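You operate a simulated robot arm through the tools that you are given. There is no shell and no other tool. Be economical: measure what you need, move in short steps, check, and stop when the job is done.

Carry out the task below with a simulated two-armed robot. There is one attempt and no reset: what you move stays moved.

TASK
Open the dark cabinet drawer, put the yellow notebook from the inside of the dark cabinet drawer on the bottom shelf of the dresser and shut the drawer again. Then take the pink bottle and leave it on top of the reading glasses.

The check looks at the end state, three seconds after you hand in, the way a careful person would. Anything else that was tipped, shoved, dropped, spilled or broken makes it a failure.

THE ROBOT
Two 7-joint arms with fingered hands on one trunk, on a base that drives. Base frame: it is fixed to the floor where the robot stands at the start and does not move with it; the origin is under the middle of the robot, x ahead of it, y to its left, z up. Lengths are in m, angles in degrees, forces in N, time in s.
The left shoulder is at the start at [0.07, 0.142, 0.964], the right one opposite. With the tool pointing down near the work surface each hand reaches from about 0.4 to 0.78 m from the robot's upright axis, wherever it stands, measured 20 degrees to its own side. Places, roughly: dark cabinet drawer [0.7, 0.2, 0.6]; bottom shelf of the dresser [-0.4, 1, 0.1]. Payload 3.6 kg a hand.
The tool frame of a hand sits at the grasp point between the pads (the TCP): z along the fingers, y along the line on which they close. The tips reach 0.025 m beyond it. The gripper opens to 0.088 m. The gripper's body begins 0.029 m behind the TCP. The gripper is a hand of 5 fingers: y runs from the thumb to the fingers, the wrist lies at [-0.013, -0.097, -0.162] in the tool frame, and closing takes about 1.5 s.
Orientation is that of the tool frame in the base frame, as [roll, pitch, yaw] about the fixed x, y, z axes, in that order (R = Rz(yaw) Ry(pitch) Rx(roll)). With the fingers straight down and the wrist toward the robot, the tool's x, y and z point along [0, 1, 0], [1, 0, 0] and [0, 0, -1] of the base frame.

THE INTERFACE
- The arms move only by the tool jog_arm. It takes "left_moves", "right_moves" or both (then of equal length, played together; a hand with none holds still); each is a list of rows, each a list of 3 entries, a list of its own where there are three numbers: the turn, a rotation vector about the base's x, y, z in degrees, then the shift along the base's x, y, z in m, then the opening in per cent of the stroke, from 0 (shut) to 100 (fully open). In form: [[[rx, ry, rz], [tx, ty, tz], fingers], ...]. A call has 1 to 20 rows; each row shifts and turns the commanded pose from where the row before left it. A row lasts 0.2 s, in which the tool goes at most 0.05 m and 8.6 degrees; a call with a longer step from one row to the next is refused whole, and so is a gripper value outside its range. A pose out of reach is approached as far as the arm can. The call stops where the force on the tool passes 40 N (or 10 N more than at its start, if that is more) or the arm is blocked; 0.2 s more then pass. Each finger travels about 0.072 m/s and halts on what it meets, pressing with about 23 N; the grip force reading is that of the motor and also rises with nothing between the fingers. The clock runs only during rows and for 0.2 s after the last one: add rows that do not move to give the fingers time. It gives the time, the measured TCP pose, the force on the tool (base axes), the opening and the grip force at its end, in the units of the frame above (readings bear some noise), and new pictures: "show" is both (left out), scene, wrist or none (wrist: the cameras of the hands that moved).
- Cameras (640 x 400 px; columns grow to the right, rows downward): "scene" is now at [0.1349, -0.0286, 1.1983]; the picture's right is [-0.32, -0.95, -0.00], its down [-0.48, 0.16, -0.86] and it looks along [0.81, -0.28, -0.51] (base axes); focal length 214 px, centre (320, 200). "left" rides on the left gripper at [-0.059, -0.079, -0.105] in its tool frame; the picture's right is [-0.73, -0.32, 0.61], its down [0.62, -0.68, 0.38] and it looks along [0.29, 0.66, 0.70] (tool axes); focal length 234 px, centre (320, 200). "right" rides on the right gripper at [0.059, -0.079, -0.105] in its tool frame; the picture's right is [-0.73, 0.32, -0.61], its down [-0.62, -0.68, 0.38] and it looks along [-0.29, 0.66, 0.70] (tool axes); focal length 234 px, centre (320, 200). There is no depth. A picture from a camera that has moved, and an enlarged one, comes with that camera's place and axes in the base frame and with its lens.
- move_column(by): slides the trunk up (or, below 0, down) by that many m; the arms and the scene camera ride with it, the base frame stays. It gives what a move gives, with no picture.
- roll_base(legs): drives the robot by 1 to 6 legs, each [ahead, left, turn to the left] in m, m and degrees, along the robot's own axes; the way and the turn of a leg run together, so that a leg with both is an arc; at most 1.5 m and 180 degrees a leg. The arms and the cameras ride along, it lands a little off, and it stops where it bumps. It gives what a move gives, and a new picture of the scene camera.
- preshape(shape, hand): the hand has 5 fingers and takes this shape, open, in about a second: jaw (thumb against the fingers, like two jaws); tri (thumb and two fingers); tip (a fingertip pinch); poke (one finger out to press); point (the index stretched); flat (the hand flat); cup (the hand cupped); fist (a fist). The gripper value then closes the fingers along that shape, each until it touches; the sizes above hold for jaw. It gives what a move gives, with no picture.
- head_to(pan, tilt): turns the head with the scene camera to pan (to the left, within 86 degrees either way) and tilt (down, from -29 to 69), counted from straight ahead of the robot. It gives what a move gives, and a new picture of the scene camera.
- zoom(camera, box): a new picture of the part [left, top, right, bottom] of that camera's present view, enlarged. It takes no simulated time.
- job_done(): hands the job in; it is judged then, once.

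Go step by step. Nothing tells you exact positions but the pictures and the camera data: compare them with the known pose of the tool, close in by small moves and look again before you grip or let go. The budget is 165 turns and 260 pictures, counting those below and the enlarged ones. Unless the task says otherwise, let go and move clear before handing in, and close with one line.

The tools are called after "Call:" by a JSON object that holds its "name" and its "arguments". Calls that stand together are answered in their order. jog_arm: Moves the arms, as the interface text tells. Its arguments: {"type":"object","properties":{"left_moves":{"type":"array"},"right_moves":{"type":"array"},"show":{"type":"string","enum":["both","scene","wrist","none"]}},"required":[]} The other tools are called the same way: move_column (by) slides the trunk up or down; preshape (shape, hand) gives the hand a shape; roll_base (legs) drives the base; head_to (pan, tilt) turns the head that bears the scene camera; zoom (camera, box) takes an enlarged picture of a part of a camera's view; job_done () hands the job in.

At the start:

```text
clock: 0.0
left_ee_pos: [0.5655, -0.0381, 1.091]
left_tcp_rot: [-179.9, 0.0, 90.2]
left_wrist_force: [0.2, 0.4, 0.1]
left_opening: 0.0877
left_gripper_force: 0.0
left_shape: jaw
right_ee_pos: [0.3906, -0.4407, 1.0892]
right_tcp_rot: [179.9, -0.1, 90.0]
right_wrist_force: [-0.1, -0.5, 0.2]
right_opening: 0.0878
right_gripper_force: 0.0
right_shape: jaw
trunk travel left (down, up): [-0.5, 0.44]
robot x, y, heading: [0.0035, -0.0017, -0.3]
head pan, tilt: [-18.9, 30.5]
```

scene: 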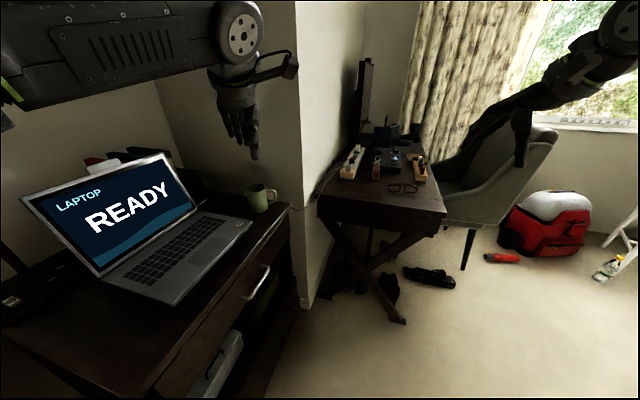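
right: 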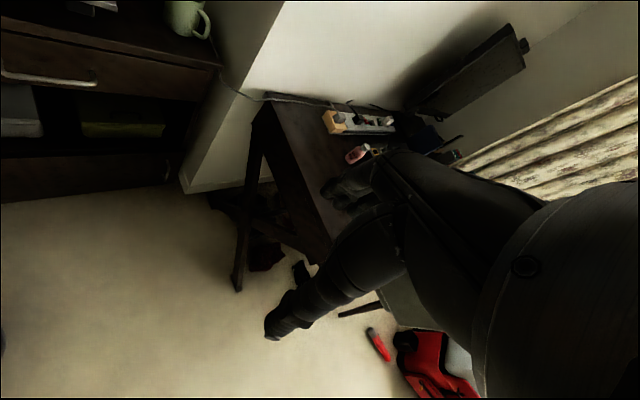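
left: 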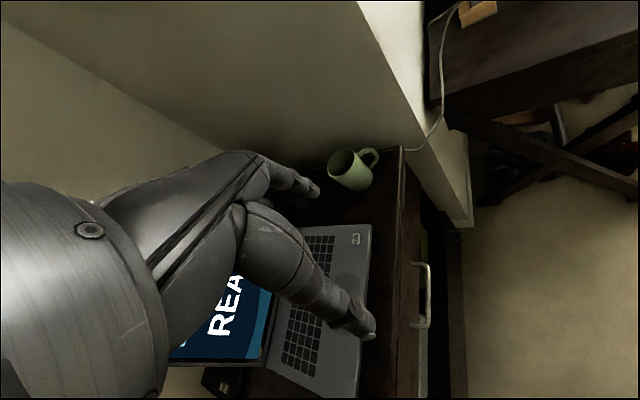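

I see a dark cabinet with a laptop and mug in front of me, its drawer handle on its near face, and a desk with the glasses to the right. I'll look around with the head first.

Call:
{"name": "head_to", "arguments": {"pan": 10, "tilt": 45}}

Call:
{"name": "head_to", "arguments": {"pan": 86, "tilt": 40}}

```text
clock: 0.9
left_ee_pos: [0.5665, -0.0378, 1.0907]
left_tcp_rot: [180.0, 0.1, 90.1]
left_wrist_force: [-0.5, -0.4, 0.0]
left_opening: 0.0877
left_gripper_force: 0.1
left_shape: jaw
right_ee_pos: [0.3902, -0.4419, 1.0902]
right_tcp_rot: [-180.0, 0.0, 90.0]
right_wrist_force: [0.6, 0.4, -0.8]
right_opening: 0.0878
right_gripper_force: 0.1
right_shape: jaw
trunk travel left (down, up): [-0.5, 0.44]
robot x, y, heading: [-0.0004, 0.0018, -0.2]
head pan, tilt: [10.0, 45.0]
camera scene: at [0.1297, 0.0146, 1.1765], right [0.17, -0.98, 0.0], down [-0.7, -0.12, -0.71], along [0.7, 0.12, -0.71], focal length 214 px, centre (320, 200)
```

scene: 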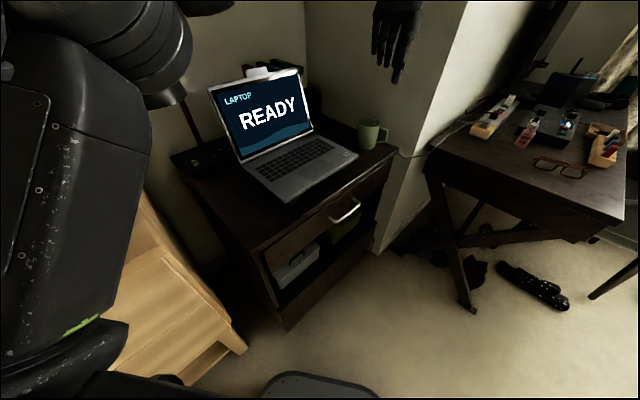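

```text
clock: 2.4
left_ee_pos: [0.5659, -0.0385, 1.0906]
left_tcp_rot: [180.0, 0.0, 90.1]
left_wrist_force: [0.5, -0.6, -0.3]
left_opening: 0.0878
left_gripper_force: 0.0
left_shape: jaw
right_ee_pos: [0.3913, -0.4417, 1.0898]
right_tcp_rot: [180.0, 0.0, 90.0]
right_wrist_force: [-0.9, -0.1, -0.2]
right_opening: 0.0876
right_gripper_force: 0.1
right_shape: jaw
trunk travel left (down, up): [-0.5, 0.44]
robot x, y, heading: [0.0013, 0.0021, 0.1]
head pan, tilt: [85.9, 40.0]
camera scene: at [0.0556, 0.0854, 1.1838], right [1.0, -0.07, 0.0], down [-0.05, -0.64, -0.77], along [0.05, 0.76, -0.64], focal length 214 px, centre (320, 200)
```

scene: 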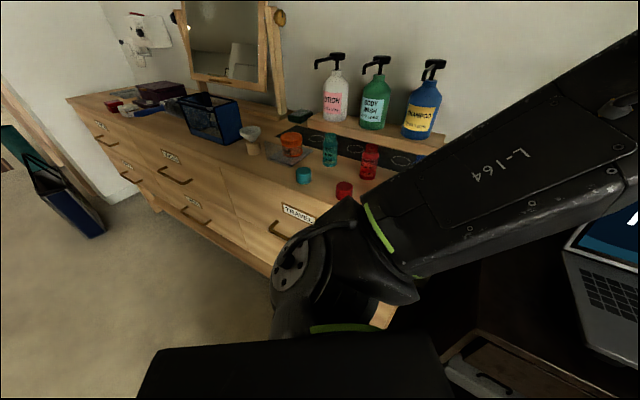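

The dresser (wood) is at my left and the dark cabinet faces roughly back-right toward me. I'll look at the cabinet front closer and at the low part of the dresser.

Call:
{"name": "head_to", "arguments": {"pan": 5, "tilt": 55}}

Call:
{"name": "zoom", "arguments": {"camera": "scene", "box": [200, 80, 440, 230]}}

Call:
{"name": "head_to", "arguments": {"pan": -80, "tilt": 35}}

```text
clock: 4.0
left_ee_pos: [0.5663, -0.0396, 1.0915]
left_tcp_rot: [180.0, 0.0, 90.1]
left_wrist_force: [0.3, 0.1, 0.4]
left_opening: 0.0876
left_gripper_force: 0.1
left_shape: jaw
right_ee_pos: [0.3898, -0.4419, 1.091]
right_tcp_rot: [180.0, 0.0, 90.0]
right_wrist_force: [0.2, -0.6, -0.1]
right_opening: 0.0878
right_gripper_force: 0.0
right_shape: jaw
trunk travel left (down, up): [-0.5, 0.44]
robot x, y, heading: [-0.002, -0.0032, 0.1]
head pan, tilt: [5.0, 55.0]
camera scene: at [0.1214, 0.0069, 1.1631], right [0.09, -1.0, 0.0], down [-0.82, -0.07, -0.57], along [0.57, 0.05, -0.82], focal length 214 px, centre (320, 200)
```

scene: 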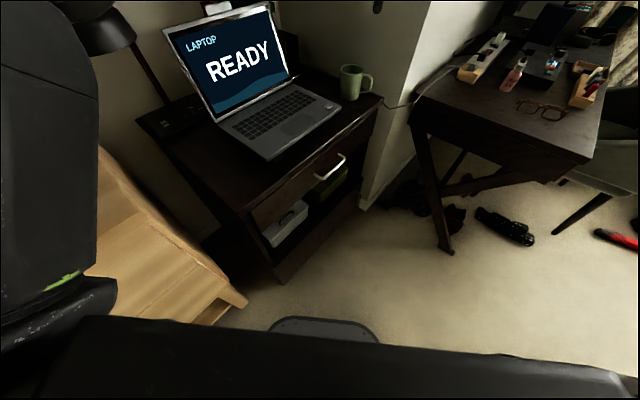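

```text
2.67 times, centred on (320, 155) of scene
camera zoom: at [0.1214, 0.0069, 1.1631], right [0.09, -1.0, 0.0], down [-0.82, -0.07, -0.57], along [0.57, 0.05, -0.82], focal length 572 px, centre (320, 320)
```

zoom: 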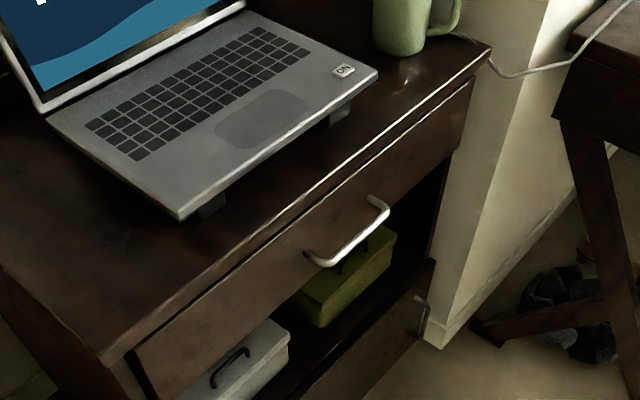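

```text
clock: 5.5
left_ee_pos: [0.5662, -0.0379, 1.0897]
left_tcp_rot: [-180.0, 0.0, 90.0]
left_wrist_force: [-0.6, -0.8, -0.7]
left_opening: 0.0878
left_gripper_force: 0.2
left_shape: jaw
right_ee_pos: [0.3911, -0.4408, 1.09]
right_tcp_rot: [-180.0, 0.0, 90.0]
right_wrist_force: [0.0, -0.6, -0.1]
right_opening: 0.0877
right_gripper_force: 0.1
right_shape: jaw
trunk travel left (down, up): [-0.5, 0.44]
robot x, y, heading: [-0.0015, -0.0005, 0.0]
head pan, tilt: [-80.0, 35.0]
camera scene: at [0.0649, -0.0861, 1.1913], right [-0.98, -0.17, 0.0], down [-0.1, 0.56, -0.82], along [0.14, -0.81, -0.57], focal length 214 px, centre (320, 200)
```

scene: 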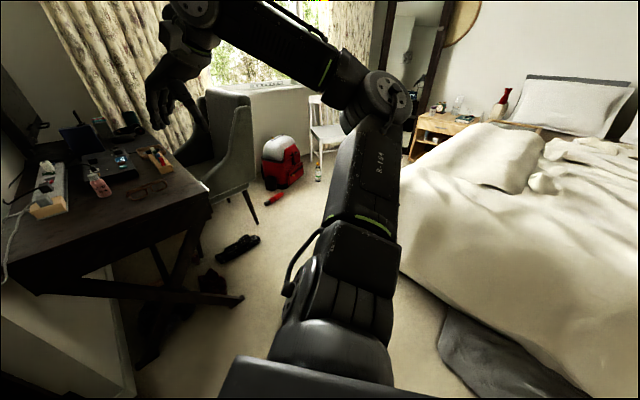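

The handle is about at (0.70, 0.01, 0.55), on a front facing (-0.58,-0.81). I'll drive to stand in front of the drawer with heading about 54°.

Call:
{"name": "roll_base", "arguments": {"legs": [[0.2, -0.25, 0], [0.02, -0.2, 0], [0, 0, 54]]}}

Call:
{"name": "head_to", "arguments": {"pan": -5, "tilt": 50}}

```text
clock: 11.3
left_ee_pos: [0.5837, -0.0121, 1.0916]
left_tcp_rot: [-180.0, -0.1, 144.2]
left_wrist_force: [-0.5, -0.2, -0.3]
left_opening: 0.0881
left_gripper_force: 0.1
left_shape: jaw
right_ee_pos: [0.8072, -0.389, 1.0895]
right_tcp_rot: [-180.0, -0.1, 144.4]
right_wrist_force: [0.5, 0.0, -0.2]
right_opening: 0.0878
right_gripper_force: 0.0
right_shape: jaw
trunk travel left (down, up): [-0.5, 0.44]
robot x, y, heading: [0.2209, -0.4435, 54.2]
head pan, tilt: [-80.0, 35.0]
camera scene: at [0.329, -0.4452, 1.1913], right [-0.43, -0.9, 0.0], down [-0.52, 0.25, -0.82], along [0.74, -0.36, -0.57], focal length 214 px, centre (320, 200)
```

scene: 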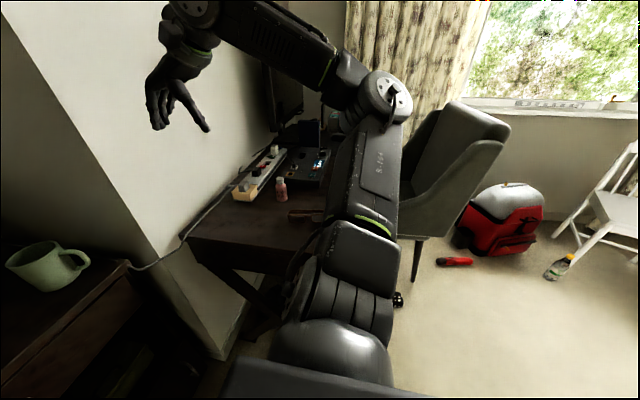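

```text
clock: 12.8
left_ee_pos: [0.5823, -0.011, 1.0915]
left_tcp_rot: [-180.0, 0.1, 144.4]
left_wrist_force: [0.6, -0.1, -1.0]
left_opening: 0.0878
left_gripper_force: 0.1
left_shape: jaw
right_ee_pos: [0.8078, -0.3887, 1.0907]
right_tcp_rot: [-180.0, 0.0, 144.3]
right_wrist_force: [-0.2, 0.1, 0.3]
right_opening: 0.0879
right_gripper_force: 0.0
right_shape: jaw
trunk travel left (down, up): [-0.5, 0.44]
robot x, y, heading: [0.22, -0.4494, 54.6]
head pan, tilt: [-5.0, 50.0]
camera scene: at [0.3, -0.3488, 1.1696], right [0.76, -0.65, 0.0], down [-0.5, -0.58, -0.64], along [0.42, 0.49, -0.77], focal length 214 px, centre (320, 200)
```

scene: 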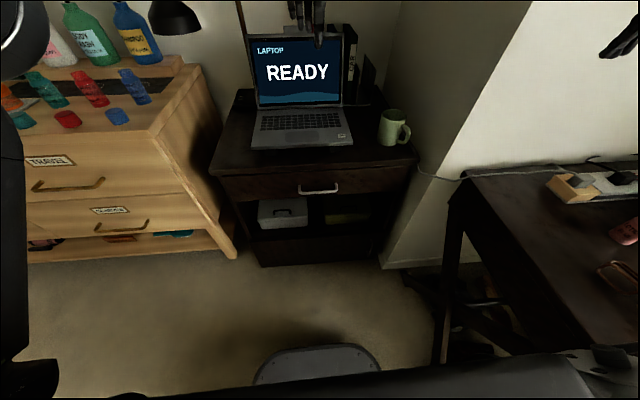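

Triangulating the handle: about (0.605, 0.018, 0.655), cabinet top near z 0.75, drawer opens along (-0.57,-0.82). I'll lower the trunk slightly, tuck the left hand aside and bring the right hand in front of the handle.

Call:
{"name": "move_column", "arguments": {"by": -0.15}}

Call:
{"name": "jog_arm", "arguments": {"left_moves": [[[0, 0, 0], [-0.042, -0.001, 0], 100], [[0, 0, 0], [-0.042, -0.001, 0], 100], [[0, 0, 0], [-0.042, -0.001, 0], 100], [[0, 0, 0], [-0.042, -0.001, 0], 100], [[0, 0, 0], [-0.042, -0.001, 0], 100], [[0, 0, 0], [-0.042, -0.001, 0], 100]], "show": "none"}}

Call:
{"name": "jog_arm", "arguments": {"right_moves": [[[4.89, -3.47, 0], [-0.0297, 0.0273, -0.026], 100], [[4.89, -3.47, 0], [-0.0297, 0.0273, -0.026], 100], [[4.89, -3.47, 0], [-0.0297, 0.0273, -0.026], 100], [[4.89, -3.47, 0], [-0.0297, 0.0273, -0.026], 100], [[4.89, -3.47, 0], [-0.0297, 0.0273, -0.026], 100], [[4.89, -3.47, 0], [-0.0297, 0.0273, -0.026], 100], [[4.89, -3.47, 0], [-0.0297, 0.0273, -0.026], 100], [[4.89, -3.47, 0], [-0.0297, 0.0273, -0.026], 100], [[4.89, -3.47, 0], [-0.0297, 0.0273, -0.026], 100], [[4.89, -3.47, 0], [-0.0297, 0.0273, -0.026], 100]]}}

```text
clock: 14.5
left_ee_pos: [0.5833, -0.0107, 0.9414]
left_tcp_rot: [180.0, 0.1, 144.3]
left_wrist_force: [0.5, -0.6, -0.3]
left_opening: 0.0876
left_gripper_force: 0.0
left_shape: jaw
right_ee_pos: [0.8076, -0.3887, 0.9402]
right_tcp_rot: [-179.9, 0.0, 144.3]
right_wrist_force: [-0.4, 0.7, 0.1]
right_opening: 0.0878
right_gripper_force: 0.1
right_shape: jaw
trunk travel left (down, up): [-0.35, 0.59]
robot x, y, heading: [0.2185, -0.4497, 54.1]
head pan, tilt: [-5.0, 50.0]
```

```text
clock: 15.9
left_ee_pos: [0.3305, -0.0161, 0.9405]
left_tcp_rot: [180.0, 0.0, 144.3]
left_wrist_force: [0.6, 0.3, -0.4]
left_opening: 0.0877
left_gripper_force: 0.1
left_shape: jaw
right_ee_pos: [0.8061, -0.3893, 0.9404]
right_tcp_rot: [180.0, 0.0, 144.3]
right_wrist_force: [-0.5, 0.2, -0.4]
right_opening: 0.0881
right_gripper_force: 0.0
right_shape: jaw
trunk travel left (down, up): [-0.35, 0.59]
robot x, y, heading: [0.2213, -0.4482, 54.2]
head pan, tilt: [-5.0, 50.0]
```

```text
clock: 18.1
left_ee_pos: [0.332, -0.0149, 0.9415]
left_tcp_rot: [-179.9, 0.0, 144.4]
left_wrist_force: [0.2, 1.2, 0.1]
left_opening: 0.0879
left_gripper_force: 0.0
left_shape: jaw
right_ee_pos: [0.6595, -0.0251, 0.7613]
right_tcp_rot: [120.5, -0.3, 145.2]
right_wrist_force: [0.1, 0.8, -0.2]
right_opening: 0.088
right_gripper_force: 0.1
right_shape: jaw
right hand out of reach, approached as far as the arm can: row 5, 6, 7, 8, 9, 10
trunk travel left (down, up): [-0.35, 0.59]
robot x, y, heading: [0.2225, -0.4466, 54.2]
head pan, tilt: [-5.0, 50.0]
camera scene: at [0.3005, -0.3475, 1.0194], right [0.76, -0.65, 0.0], down [-0.5, -0.58, -0.64], along [0.42, 0.49, -0.77], focal length 214 px, centre (320, 200)
camera right: at [0.5366, -0.1005, 0.7465], right [0.39, -0.71, 0.58], down [0.5, -0.37, -0.78], along [0.77, 0.6, 0.21], focal length 234 px, centre (320, 200)
```

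scene: 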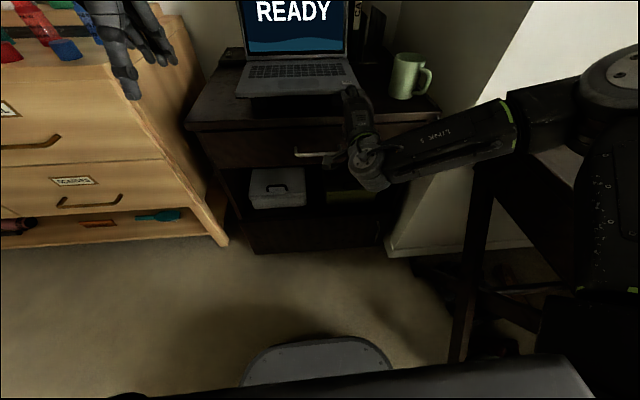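
right: 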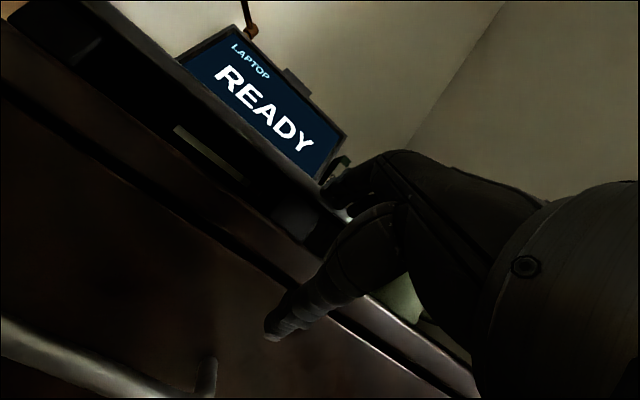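

The right hand was too close to the shoulder for that pose. I'll back the base off 0.15 m and look again.

Call:
{"name": "roll_base", "arguments": {"legs": [[-0.15, 0, 0]]}}

Call:
{"name": "head_to", "arguments": {"pan": -3, "tilt": 38}}

```text
clock: 19.5
left_ee_pos: [0.2435, -0.1388, 0.9423]
left_tcp_rot: [179.9, 0.0, 144.4]
left_wrist_force: [0.2, -0.6, 0.7]
left_opening: 0.088
left_gripper_force: 0.1
left_shape: jaw
right_ee_pos: [0.5708, -0.1487, 0.7622]
right_tcp_rot: [120.5, -0.3, 145.2]
right_wrist_force: [0.3, 0.5, 0.1]
right_opening: 0.088
right_gripper_force: 0.1
right_shape: jaw
trunk travel left (down, up): [-0.35, 0.59]
robot x, y, heading: [0.1363, -0.5744, 54.5]
head pan, tilt: [-5.0, 50.0]
camera scene: at [0.2114, -0.4716, 1.0197], right [0.76, -0.65, 0.0], down [-0.5, -0.58, -0.64], along [0.42, 0.49, -0.77], focal length 214 px, centre (320, 200)
```

scene: 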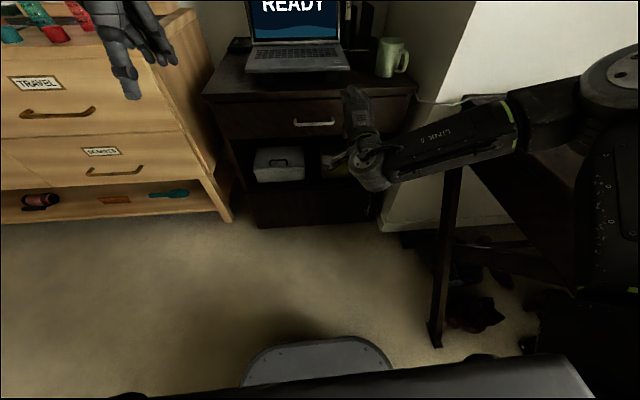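

```text
clock: 20.2
left_ee_pos: [0.2435, -0.139, 0.9402]
left_tcp_rot: [-180.0, 0.1, 144.4]
left_wrist_force: [0.1, -0.8, 0.6]
left_opening: 0.0879
left_gripper_force: 0.1
left_shape: jaw
right_ee_pos: [0.5714, -0.1488, 0.762]
right_tcp_rot: [120.5, -0.3, 145.3]
right_wrist_force: [0.9, -0.1, -0.2]
right_opening: 0.088
right_gripper_force: 0.1
right_shape: jaw
trunk travel left (down, up): [-0.35, 0.59]
robot x, y, heading: [0.1274, -0.5718, 54.6]
head pan, tilt: [-3.0, 38.0]
camera scene: at [0.2157, -0.4618, 1.0367], right [0.78, -0.62, 0.0], down [-0.39, -0.48, -0.79], along [0.49, 0.61, -0.62], focal length 214 px, centre (320, 200)
```

scene: 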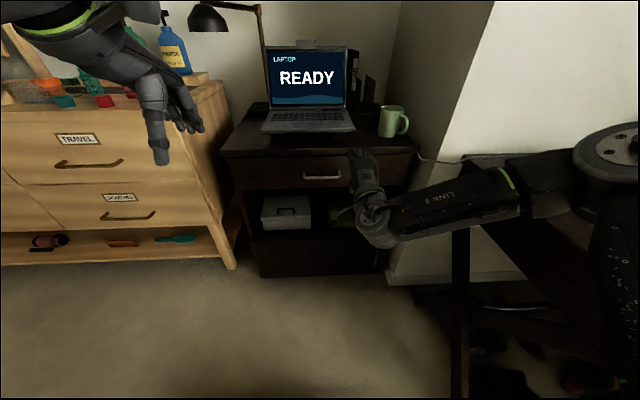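

The shelf at the dresser's bottom is visible at left. Handle confirmed at about (0.605, 0.015, 0.655); I'll bring the right hand to a pre-grasp point 7 cm before it.

Call:
{"name": "jog_arm", "arguments": {"right_moves": [[[0, 0, 0], [-0.018, 0.013, -0.036], 100], [[0, 0, 0], [-0.018, 0.013, -0.036], 100], [[0, 0, 0], [-0.018, 0.013, -0.035], 100], [[0, 0, 0], [0.023, 0.0325, 0], 100], [[0, 0, 0], [0.023, 0.0325, 0], 100], [[0, 0, 0], [0, 0, 0], 100]]}}

```text
clock: 21.6
left_ee_pos: [0.243, -0.1385, 0.9411]
left_tcp_rot: [-180.0, 0.1, 144.4]
left_wrist_force: [0.5, 1.0, 0.5]
left_opening: 0.0875
left_gripper_force: 0.1
left_shape: jaw
right_ee_pos: [0.6386, -0.116, 0.7533]
right_tcp_rot: [120.7, -0.2, 145.4]
right_wrist_force: [0.3, 1.0, 0.0]
right_opening: 0.0882
right_gripper_force: 0.2
right_shape: jaw
right hand out of reach, approached as far as the arm can: row 1, 2, 3, 4, 5
trunk travel left (down, up): [-0.35, 0.59]
robot x, y, heading: [0.131, -0.5678, 54.6]
head pan, tilt: [-3.0, 38.0]
camera scene: at [0.2157, -0.4618, 1.0367], right [0.78, -0.62, 0.0], down [-0.38, -0.48, -0.79], along [0.49, 0.62, -0.62], focal length 214 px, centre (320, 200)
camera right: at [0.5155, -0.1911, 0.7387], right [0.39, -0.71, 0.58], down [0.5, -0.37, -0.78], along [0.77, 0.6, 0.21], focal length 234 px, centre (320, 200)
```

scene: 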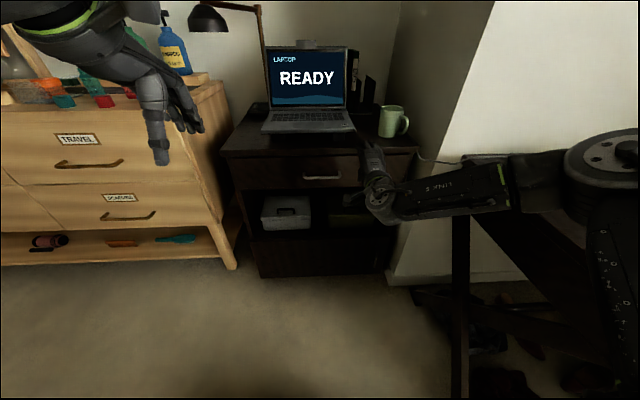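
right: 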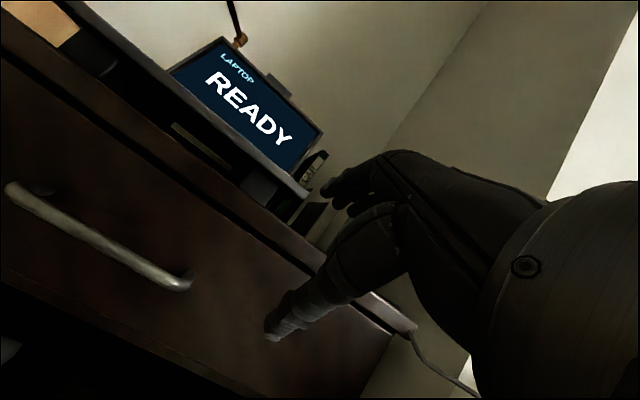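

The right arm's wrist limits block this pose this close to the centreline. I'll turn the base 22° left so the handle lies on the right arm's natural side.

Call:
{"name": "roll_base", "arguments": {"legs": [[0, 0, 22]]}}

```text
clock: 23.2
left_ee_pos: [0.0738, -0.1291, 0.941]
left_tcp_rot: [180.0, 0.0, 166.3]
left_wrist_force: [0.0, 0.2, -0.5]
left_opening: 0.0877
left_gripper_force: 0.0
left_shape: jaw
right_ee_pos: [0.4323, 0.0396, 0.7536]
right_tcp_rot: [120.6, -0.2, 167.2]
right_wrist_force: [0.7, 0.2, -0.1]
right_opening: 0.0878
right_gripper_force: 0.1
right_shape: jaw
trunk travel left (down, up): [-0.35, 0.59]
robot x, y, heading: [0.1322, -0.5701, 76.4]
head pan, tilt: [-3.0, 38.0]
camera scene: at [0.1691, -0.4385, 1.0367], right [0.96, -0.29, 0.0], down [-0.18, -0.59, -0.79], along [0.23, 0.75, -0.62], focal length 214 px, centre (320, 200)
```

scene: 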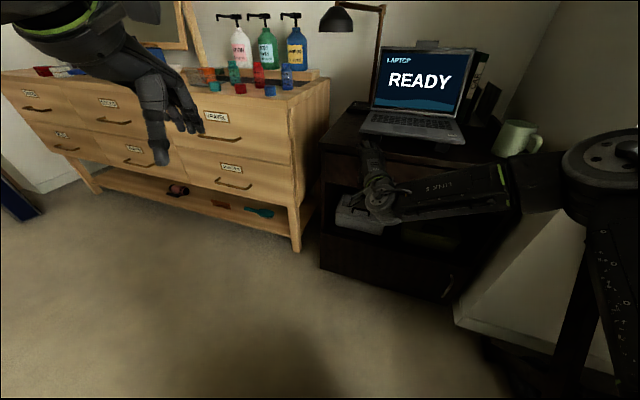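

Call:
{"name": "jog_arm", "arguments": {"right_moves": [[[0, 0, -4.4], [0.0254, -0.0182, 0], 100], [[0, 0, -4.4], [0.0254, -0.0182, 0], 100], [[0, 0, -4.4], [0.0254, -0.0182, 0], 100], [[0, 0, -4.4], [0.0254, -0.0182, 0], 100], [[0, 0, -4.4], [0.0254, -0.0182, 0], 100], [[0, 0, 0], [0, 0, -0.033], 100], [[0, 0, 0], [0, 0, -0.033], 100], [[0, 0, 0], [0, 0, -0.033], 100], [[0, 0, 0], [0, 0, 0], 100]]}}

```text
clock: 25.2
left_ee_pos: [0.075, -0.1287, 0.9417]
left_tcp_rot: [-180.0, 0.0, 166.3]
left_wrist_force: [-0.7, -0.1, -0.5]
left_opening: 0.0877
left_gripper_force: 0.1
left_shape: jaw
right_ee_pos: [0.6013, -0.0315, 0.6769]
right_tcp_rot: [120.9, -0.2, 145.3]
right_wrist_force: [0.1, -0.4, -0.4]
right_opening: 0.088
right_gripper_force: 0.1
right_shape: jaw
right hand out of reach, approached as far as the arm can: row 5, 6, 7, 8
trunk travel left (down, up): [-0.35, 0.59]
robot x, y, heading: [0.1313, -0.5713, 76.5]
head pan, tilt: [-3.0, 38.0]
camera scene: at [0.1694, -0.4388, 1.0368], right [0.96, -0.29, 0.0], down [-0.18, -0.59, -0.79], along [0.23, 0.75, -0.62], focal length 214 px, centre (320, 200)
camera right: at [0.4776, -0.1067, 0.6631], right [0.4, -0.71, 0.59], down [0.5, -0.37, -0.78], along [0.77, 0.6, 0.21], focal length 234 px, centre (320, 200)
```

scene: 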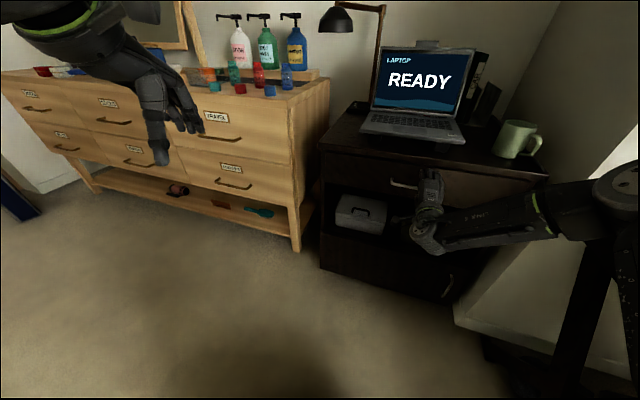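
right: 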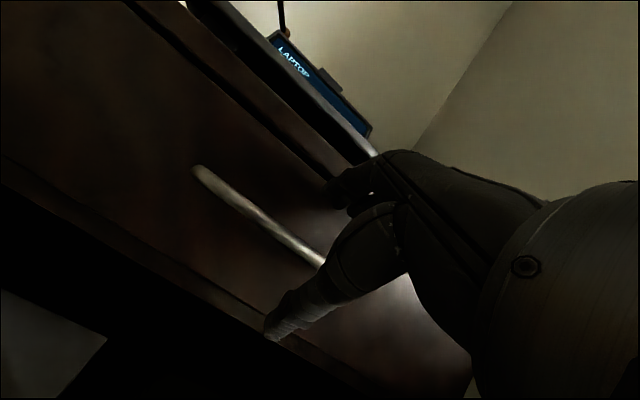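

The bar is now between the fingers, about 4 cm ahead. I'll test a small forward step.

Call:
{"name": "jog_arm", "arguments": {"right_moves": [[[0, 0, 0], [0.005, 0.02, 0], 100], [[0, 0, 0], [0, 0, 0], 100]], "show": "wrist"}}

```text
clock: 25.6
left_ee_pos: [0.0727, -0.1305, 0.9419]
left_tcp_rot: [179.9, 0.1, 166.3]
left_wrist_force: [0.6, 0.0, 0.1]
left_opening: 0.0876
left_gripper_force: 0.0
left_shape: jaw
right_ee_pos: [0.6025, -0.0192, 0.679]
right_tcp_rot: [120.3, -0.3, 145.5]
right_wrist_force: [-12.3, -17.0, 6.1]
right_opening: 0.0856
right_gripper_force: 0.1
right_shape: jaw
trunk travel left (down, up): [-0.35, 0.59]
robot x, y, heading: [0.1339, -0.5714, 76.0]
head pan, tilt: [-3.0, 38.0]
stopped in row 1 (right hand): the force on the tool passed its limit (the readings are from after the stop); the commanded pose is now the measured one
camera right: at [0.4782, -0.0944, 0.664], right [0.4, -0.71, 0.58], down [0.5, -0.36, -0.78], along [0.77, 0.6, 0.21], focal length 234 px, centre (320, 200)
```

right: 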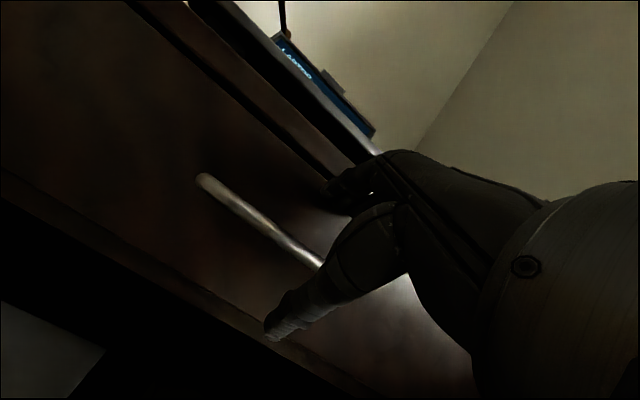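

The upper finger touched the drawer front. I'll back off slightly, level the hand by another 16°, lower it 2 cm and narrow the opening before advancing.

Call:
{"name": "jog_arm", "arguments": {"right_moves": [[[0, 0, 0], [-0.0095, -0.0135, 0], 60], [[6.5, -4.6, 0], [-0.008, 0.005, -0.01], 50], [[6.5, -4.6, 0], [-0.007, 0.005, -0.008], 45], [[0, 0, 0], [0, 0, 0], 45], [[0, 0, 0], [0, 0, 0], 45]]}}

Call:
{"name": "zoom", "arguments": {"camera": "scene", "box": [340, 130, 500, 230]}}

```text
clock: 26.3
left_ee_pos: [0.0738, -0.1305, 0.9396]
left_tcp_rot: [-179.9, 0.0, 166.3]
left_wrist_force: [-0.3, -0.2, 0.7]
left_opening: 0.0877
left_gripper_force: 0.0
left_shape: jaw
right_ee_pos: [0.6197, -0.0066, 0.6943]
right_tcp_rot: [114.3, 0.2, 146.2]
right_wrist_force: [-18.2, -24.9, -16.8]
right_opening: 0.0406
right_gripper_force: 19.1
right_shape: jaw
right hand out of reach, approached as far as the arm can: row 1, 2, 3
trunk travel left (down, up): [-0.35, 0.59]
robot x, y, heading: [0.1336, -0.5672, 76.1]
head pan, tilt: [-3.0, 38.0]
stopped in row 3 (right hand): the force on the tool passed its limit (the readings are from after the stop); the commanded pose is now the measured one
camera scene: at [0.1691, -0.4399, 1.0365], right [0.96, -0.29, 0.0], down [-0.18, -0.59, -0.79], along [0.23, 0.75, -0.62], focal length 214 px, centre (320, 200)
camera right: at [0.4979, -0.0817, 0.665], right [0.37, -0.75, 0.55], down [0.56, -0.29, -0.78], along [0.74, 0.59, 0.32], focal length 234 px, centre (320, 200)
```

scene: 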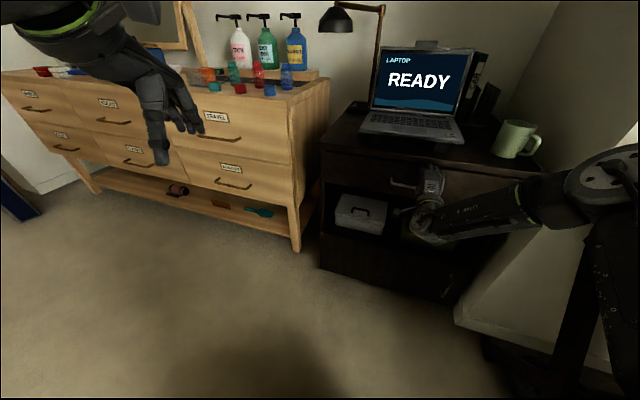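
right: 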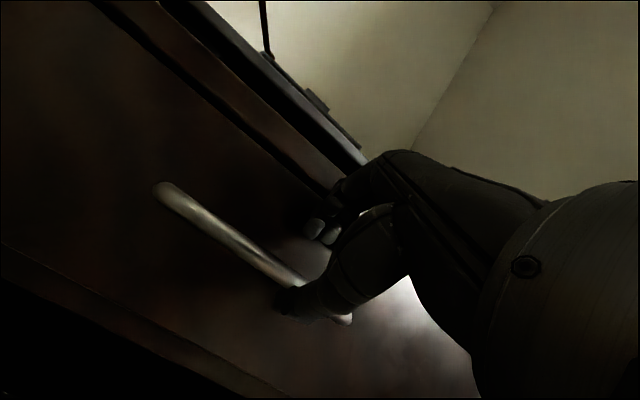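

```text
4.00 times, centred on (420, 180) of scene
camera zoom: at [0.1691, -0.4399, 1.0365], right [0.96, -0.29, 0.0], down [-0.18, -0.59, -0.79], along [0.23, 0.75, -0.62], focal length 858 px, centre (-80, 280)
```

zoom: 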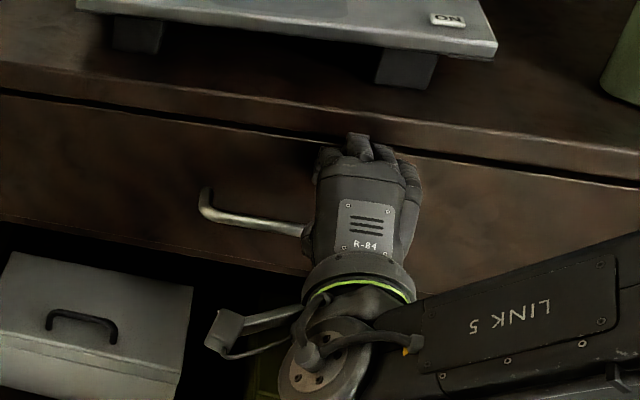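

The hand sits at the handle's right end and is at its wrist limit. I'll back away with the base and lower the trunk so the forearm can come in level.

Call:
{"name": "roll_base", "arguments": {"legs": [[-0.075, 0.03, 0]]}}

Call:
{"name": "move_column", "arguments": {"by": -0.18}}

```text
clock: 27.3
left_ee_pos: [0.0304, -0.1917, 0.939]
left_tcp_rot: [-179.6, -0.2, 166.2]
left_wrist_force: [0.0, -0.6, -0.3]
left_opening: 0.0876
left_gripper_force: 0.1
left_shape: jaw
right_ee_pos: [0.5764, -0.0683, 0.6928]
right_tcp_rot: [114.2, 0.1, 146.1]
right_wrist_force: [-0.7, 0.5, -35.7]
right_opening: 0.033
right_gripper_force: 22.8
right_shape: jaw
trunk travel left (down, up): [-0.35, 0.59]
robot x, y, heading: [0.0892, -0.6351, 76.2]
head pan, tilt: [-3.0, 38.0]
camera scene: at [0.1262, -0.501, 1.0359], right [0.96, -0.29, 0.0], down [-0.18, -0.59, -0.78], along [0.23, 0.75, -0.62], focal length 214 px, centre (320, 200)
```

scene: 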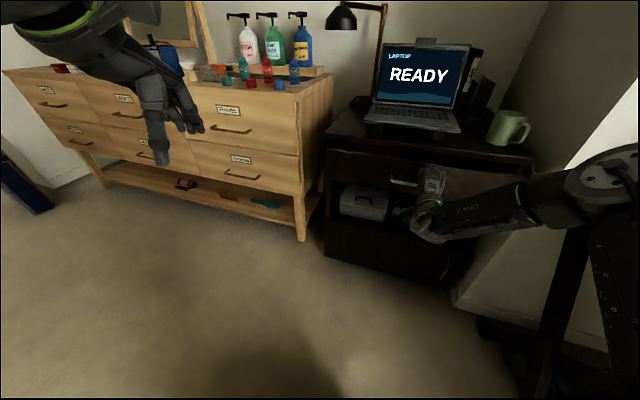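

```text
clock: 28.3
left_ee_pos: [0.0256, -0.1979, 0.871]
left_tcp_rot: [180.0, 0.1, 166.3]
left_wrist_force: [-0.8, 0.3, -0.5]
left_opening: 0.0877
left_gripper_force: 0.0
left_shape: jaw
right_ee_pos: [0.5732, -0.0699, 0.6436]
right_tcp_rot: [111.5, -0.5, 145.9]
right_wrist_force: [1.1, 1.0, 29.8]
right_opening: 0.0208
right_gripper_force: 22.7
right_shape: jaw
trunk travel left (down, up): [-0.279, 0.661]
robot x, y, heading: [0.0859, -0.6411, 76.0]
head pan, tilt: [-3.0, 38.0]
stopped: the force on the tool passed its limit (the readings are from after the stop); the commanded pose is now the measured one
```

The force indicates the fingers are in contact with the handle. I'll look before doing anything else.

Call:
{"name": "jog_arm", "arguments": {"right_moves": [[[0, 0, 0], [0, 0, 0], 45]]}}

Call:
{"name": "zoom", "arguments": {"camera": "scene", "box": [320, 80, 520, 205]}}

```text
clock: 28.7
left_ee_pos: [0.0248, -0.1985, 0.8715]
left_tcp_rot: [179.7, 0.2, 166.2]
left_wrist_force: [-0.3, -0.3, 0.2]
left_opening: 0.0876
left_gripper_force: 0.0
left_shape: jaw
right_ee_pos: [0.5728, -0.0707, 0.6428]
right_tcp_rot: [111.9, -0.4, 145.9]
right_wrist_force: [0.6, 1.0, 36.3]
right_opening: 0.0217
right_gripper_force: 23.0
right_shape: jaw
trunk travel left (down, up): [-0.279, 0.661]
robot x, y, heading: [0.0846, -0.6367, 75.9]
head pan, tilt: [-3.0, 38.0]
camera scene: at [0.1194, -0.5092, 0.9665], right [0.96, -0.29, 0.0], down [-0.18, -0.59, -0.79], along [0.23, 0.76, -0.61], focal length 214 px, centre (320, 200)
camera right: at [0.4513, -0.1444, 0.6085], right [0.35, -0.78, 0.52], down [0.57, -0.26, -0.78], along [0.74, 0.57, 0.35], focal length 234 px, centre (320, 200)
```

scene: 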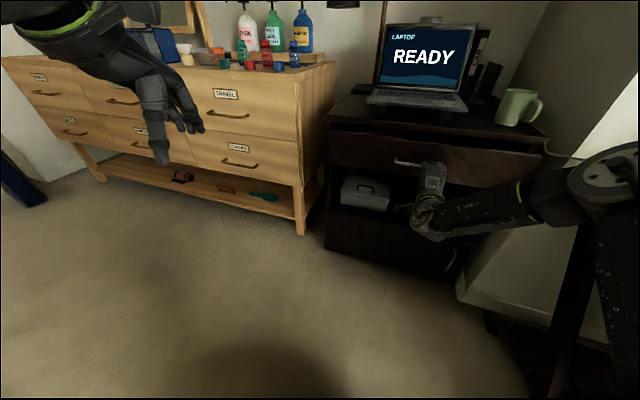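
right: 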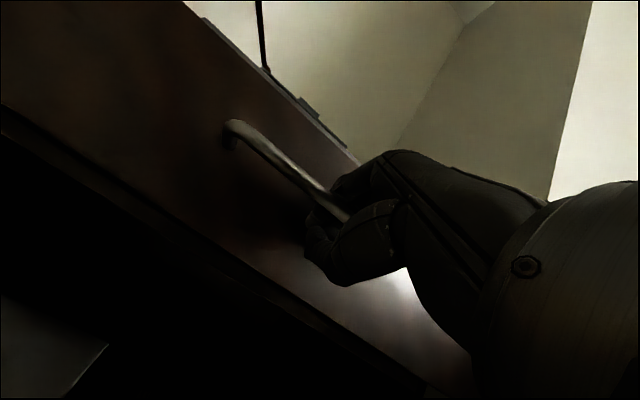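

```text
3.20 times, centred on (420, 142) of scene
camera zoom: at [0.1194, -0.5092, 0.9665], right [0.96, -0.29, 0.0], down [-0.18, -0.59, -0.79], along [0.23, 0.76, -0.61], focal length 686 px, centre (0, 384)
```

zoom: 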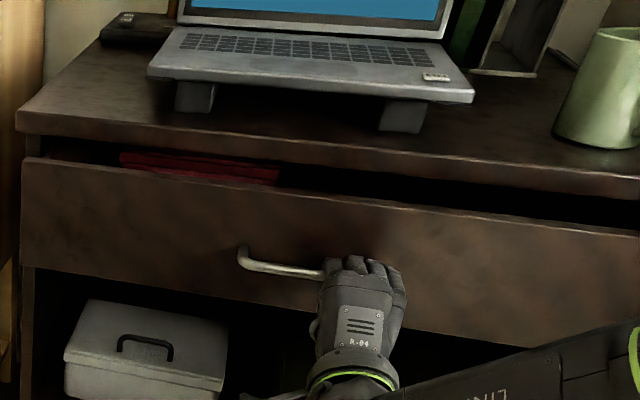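

Luckily the fingers closed on the handle and the drawer came open about 7 cm. Before pulling further with the base I'll relieve the vertical force and check the room behind me.

Call:
{"name": "jog_arm", "arguments": {"right_moves": [[[0, 0, 0], [0, 0, 0.012], 0], [[0, 0, 0], [0, 0, 0], 0], [[0, 0, 0], [0, 0, 0], 0]], "show": "none"}}

Call:
{"name": "head_to", "arguments": {"pan": 86, "tilt": 60}}

Call:
{"name": "head_to", "arguments": {"pan": -86, "tilt": 60}}

```text
clock: 29.5
left_ee_pos: [0.0264, -0.197, 0.8699]
left_tcp_rot: [180.0, 0.2, 166.2]
left_wrist_force: [0.1, 0.0, -0.1]
left_opening: 0.0876
left_gripper_force: 0.1
left_shape: jaw
right_ee_pos: [0.5726, -0.0699, 0.6484]
right_tcp_rot: [112.4, -0.3, 146.0]
right_wrist_force: [-0.7, 1.4, 12.5]
right_opening: 0.0195
right_gripper_force: 23.3
right_shape: jaw
trunk travel left (down, up): [-0.279, 0.661]
robot x, y, heading: [0.0892, -0.6367, 76.2]
head pan, tilt: [-3.0, 38.0]
```

```text
clock: 31.1
left_ee_pos: [0.0265, -0.1959, 0.87]
left_tcp_rot: [180.0, 0.0, 166.3]
left_wrist_force: [-0.5, 0.0, 0.5]
left_opening: 0.0875
left_gripper_force: 0.0
left_shape: jaw
right_ee_pos: [0.5733, -0.071, 0.6495]
right_tcp_rot: [112.1, -0.3, 146.0]
right_wrist_force: [-1.6, 1.8, 9.9]
right_opening: 0.0196
right_gripper_force: 22.9
right_shape: jaw
trunk travel left (down, up): [-0.279, 0.661]
robot x, y, heading: [0.0867, -0.6379, 76.1]
head pan, tilt: [85.9, 60.0]
camera scene: at [0.0333, -0.5682, 0.9358], right [0.31, 0.95, 0.0], down [0.82, -0.27, -0.5], along [-0.47, 0.15, -0.87], focal length 214 px, centre (320, 200)
```

scene: 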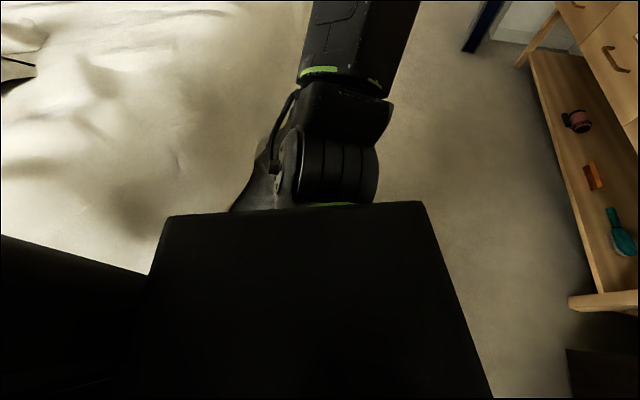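

```text
clock: 33.7
left_ee_pos: [0.0267, -0.1958, 0.8698]
left_tcp_rot: [179.9, 0.0, 166.3]
left_wrist_force: [-0.1, 0.1, -0.6]
left_opening: 0.0874
left_gripper_force: 0.1
left_shape: jaw
right_ee_pos: [0.574, -0.0699, 0.6495]
right_tcp_rot: [112.3, -0.4, 145.9]
right_wrist_force: [-1.5, 1.0, 8.9]
right_opening: 0.0193
right_gripper_force: 23.1
right_shape: jaw
trunk travel left (down, up): [-0.279, 0.661]
robot x, y, heading: [0.0895, -0.6344, 76.1]
head pan, tilt: [-85.9, 60.0]
camera scene: at [0.1624, -0.6, 0.9359], right [-0.17, -0.99, 0.0], down [-0.85, 0.15, -0.5], along [0.49, -0.08, -0.87], focal length 214 px, centre (320, 200)
```

scene: 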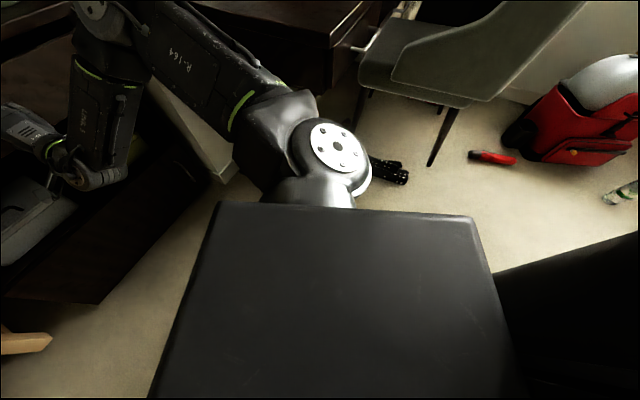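

The bed is close behind me, so I'll pull the drawer further with the arm itself.

Call:
{"name": "jog_arm", "arguments": {"right_moves": [[[0, 0, 0], [-0.0115, -0.0165, 0], 0], [[0, 0, 0], [-0.0115, -0.0165, 0], 0], [[0, 0, 0], [-0.0115, -0.0165, 0], 0], [[0, 0, 0], [-0.0115, -0.0165, 0], 0], [[0, 0, 0], [-0.0115, -0.0165, 0], 0], [[0, 0, 0], [-0.0115, -0.0165, 0], 0], [[0, 0, 0], [0, 0, 0], 0]], "show": "none"}}

Call:
{"name": "head_to", "arguments": {"pan": -20, "tilt": 35}}

```text
clock: 34.6
left_ee_pos: [0.0249, -0.194, 0.8682]
left_tcp_rot: [-179.9, 0.0, 166.6]
left_wrist_force: [0.5, -0.1, 0.2]
left_opening: 0.0876
left_gripper_force: 0.0
left_shape: jaw
right_ee_pos: [0.553, -0.1121, 0.6637]
right_tcp_rot: [113.4, -0.1, 147.6]
right_wrist_force: [-12.7, 8.8, -10.3]
right_opening: 0.0188
right_gripper_force: 23.1
right_shape: jaw
right hand out of reach, approached as far as the arm can: row 1, 2, 3, 4
trunk travel left (down, up): [-0.279, 0.661]
robot x, y, heading: [0.0834, -0.6365, 76.2]
head pan, tilt: [-85.9, 60.0]
stopped in row 4 (right hand): the force on the tool passed its limit (the readings are from after the stop); the commanded pose is now the measured one
```

```text
clock: 36.0
left_ee_pos: [0.0242, -0.193, 0.867]
left_tcp_rot: [-179.7, 0.2, 166.5]
left_wrist_force: [0.6, 1.1, 0.6]
left_opening: 0.0877
left_gripper_force: 0.1
left_shape: jaw
right_ee_pos: [0.5547, -0.1103, 0.663]
right_tcp_rot: [113.2, 0.1, 147.2]
right_wrist_force: [-24.4, 16.6, -14.5]
right_opening: 0.0191
right_gripper_force: 22.4
right_shape: jaw
trunk travel left (down, up): [-0.279, 0.661]
robot x, y, heading: [0.0863, -0.6348, 76.3]
head pan, tilt: [-20.0, 35.0]
camera scene: at [0.1445, -0.5108, 0.9696], right [0.83, -0.55, 0.0], down [-0.32, -0.48, -0.82], along [0.45, 0.68, -0.58], focal length 214 px, centre (320, 200)
```

scene: 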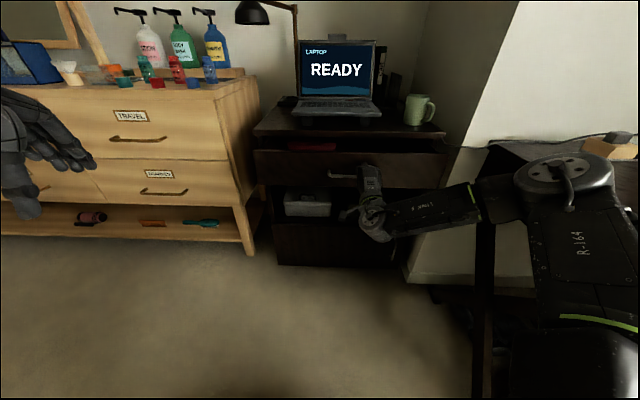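

The drawer is now about 12 cm open and the arm is at its limit with this grip. I'll release, back off, and then pull from the drawer's top edge with fingers down.

Call:
{"name": "jog_arm", "arguments": {"right_moves": [[[0, 0, 0], [0, 0, 0], 50], [[0, 0, 0], [0, 0, 0], 100], [[0, 0, 0], [0, 0, 0], 100], [[0, 0, 0], [0, 0, 0], 100], [[0, 0, 0], [0.004, -0.021, 0], 100], [[0, 0, 0], [0.004, -0.021, 0], 100]]}}

```text
clock: 37.4
left_ee_pos: [0.0253, -0.1956, 0.8697]
left_tcp_rot: [-179.8, 0.0, 166.4]
left_wrist_force: [0.0, 0.1, -0.1]
left_opening: 0.0875
left_gripper_force: 0.1
left_shape: jaw
right_ee_pos: [0.564, -0.1553, 0.666]
right_tcp_rot: [113.0, -0.2, 147.0]
right_wrist_force: [0.6, 0.3, 0.5]
right_opening: 0.0877
right_gripper_force: 0.1
right_shape: jaw
trunk travel left (down, up): [-0.279, 0.661]
robot x, y, heading: [0.0902, -0.6355, 76.3]
head pan, tilt: [-20.0, 35.0]
camera scene: at [0.146, -0.5143, 0.97], right [0.83, -0.55, 0.0], down [-0.32, -0.48, -0.82], along [0.45, 0.68, -0.57], focal length 214 px, centre (320, 200)
camera right: at [0.444, -0.2316, 0.6342], right [0.38, -0.76, 0.53], down [0.57, -0.27, -0.78], along [0.73, 0.6, 0.33], focal length 234 px, centre (320, 200)
```

scene: 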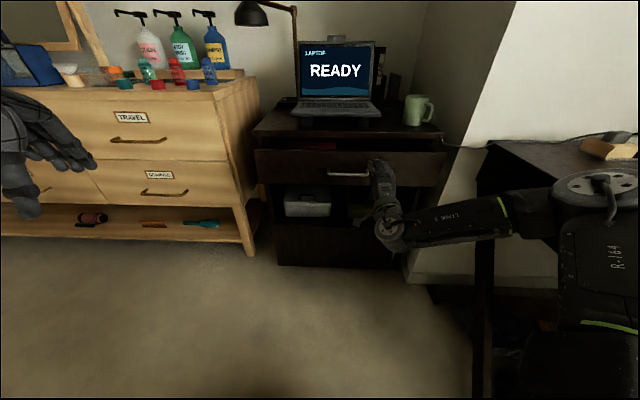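
right: 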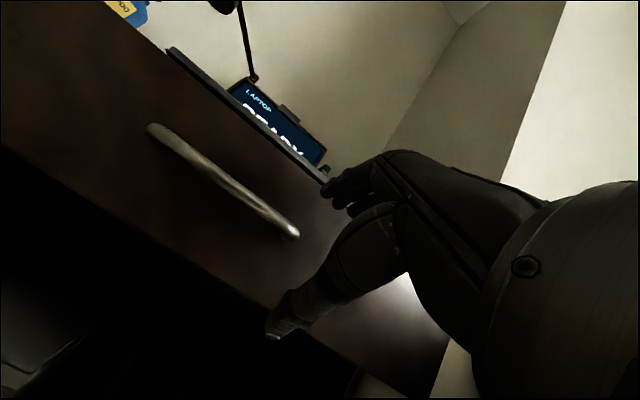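

Free of the handle. I'll raise the trunk and turn the hand to fingers-down, then look at the drawer from above.

Call:
{"name": "move_column", "arguments": {"by": 0.22}}

Call:
{"name": "jog_arm", "arguments": {"right_moves": [[[-5.5, 3.8, 0], [0, 0, 0], 100], [[-5.5, 3.8, 0], [0, 0, 0], 100], [[-5.5, 3.8, 0], [0, 0, 0], 100], [[-5.5, 3.8, 0], [0, 0, 0], 100], [[-5.5, 3.8, 0], [0, 0, 0], 100], [[-5.5, 3.8, 0], [0, 0, 0], 100], [[-5.5, 3.8, 0], [0, 0, 0], 100], [[-5.5, 3.8, 0], [0, 0, 0], 100], [[-5.5, 3.8, 0], [0, 0, 0], 100], [[-5.5, 3.8, 0], [0, 0, 0], 100]], "show": "wrist"}}

Call:
{"name": "head_to", "arguments": {"pan": -20, "tilt": 45}}

Call:
{"name": "zoom", "arguments": {"camera": "scene", "box": [200, 30, 440, 180]}}

```text
clock: 39.7
left_ee_pos: [0.0259, -0.194, 1.0894]
left_tcp_rot: [-180.0, 0.0, 166.6]
left_wrist_force: [-0.1, -0.2, -0.1]
left_opening: 0.0875
left_gripper_force: 0.0
left_shape: jaw
right_ee_pos: [0.5638, -0.1544, 0.8854]
right_tcp_rot: [113.0, -0.2, 147.1]
right_wrist_force: [0.4, -0.5, 0.5]
right_opening: 0.0876
right_gripper_force: 0.0
right_shape: jaw
trunk travel left (down, up): [-0.499, 0.441]
robot x, y, heading: [0.0843, -0.6353, 76.8]
head pan, tilt: [-20.0, 35.0]
```

```text
clock: 41.9
left_ee_pos: [0.0242, -0.1949, 1.0886]
left_tcp_rot: [-179.9, -0.1, 166.5]
left_wrist_force: [-0.2, -0.8, -0.1]
left_opening: 0.0878
left_gripper_force: 0.1
left_shape: jaw
right_ee_pos: [0.5644, -0.1548, 0.8851]
right_tcp_rot: [-179.9, -1.6, 145.9]
right_wrist_force: [-0.4, 0.2, -0.7]
right_opening: 0.0878
right_gripper_force: 0.0
right_shape: jaw
trunk travel left (down, up): [-0.499, 0.441]
robot x, y, heading: [0.0867, -0.6372, 76.6]
head pan, tilt: [-20.0, 35.0]
camera right: at [0.4726, -0.1904, 0.992], right [0.8, -0.15, 0.59], down [0.13, -0.91, -0.4], along [0.59, 0.39, -0.7], focal length 234 px, centre (320, 200)
```

right: 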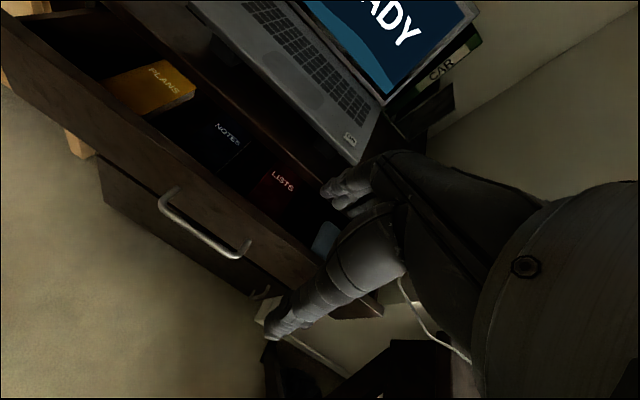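

```text
clock: 42.6
left_ee_pos: [0.0255, -0.1951, 1.0911]
left_tcp_rot: [-179.9, -0.1, 166.5]
left_wrist_force: [0.5, 0.0, 0.6]
left_opening: 0.0874
left_gripper_force: 0.0
left_shape: jaw
right_ee_pos: [0.5635, -0.154, 0.8862]
right_tcp_rot: [179.9, -1.6, 145.9]
right_wrist_force: [-0.2, -0.2, 0.4]
right_opening: 0.0878
right_gripper_force: 0.0
right_shape: jaw
trunk travel left (down, up): [-0.499, 0.441]
robot x, y, heading: [0.0883, -0.633, 76.4]
head pan, tilt: [-20.0, 45.0]
camera scene: at [0.1422, -0.5197, 1.1752], right [0.83, -0.55, 0.0], down [-0.39, -0.59, -0.71], along [0.39, 0.59, -0.71], focal length 214 px, centre (320, 200)
```

scene: 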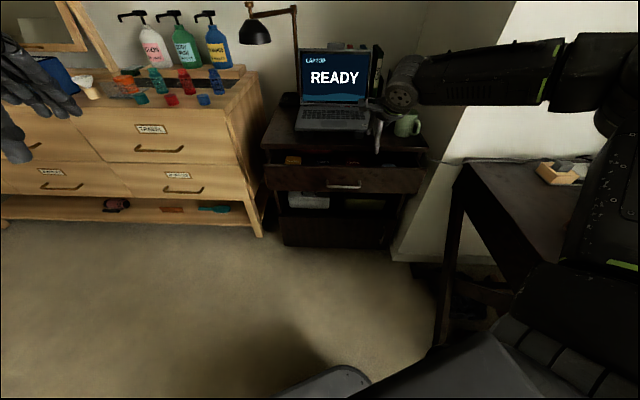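

```text
2.67 times, centred on (320, 105) of scene
camera zoom: at [0.1422, -0.5197, 1.1752], right [0.83, -0.55, 0.0], down [-0.39, -0.59, -0.71], along [0.39, 0.59, -0.71], focal length 572 px, centre (320, 453)
```

zoom: 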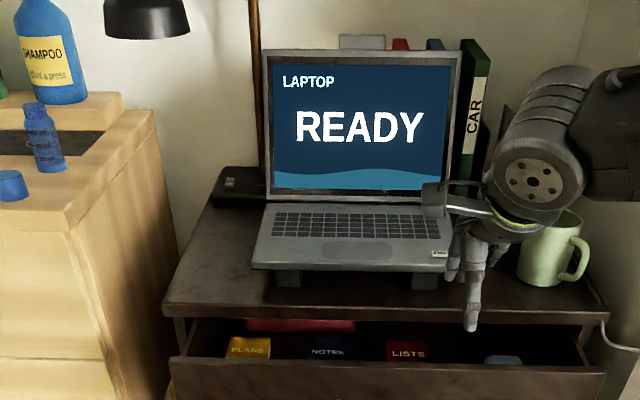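

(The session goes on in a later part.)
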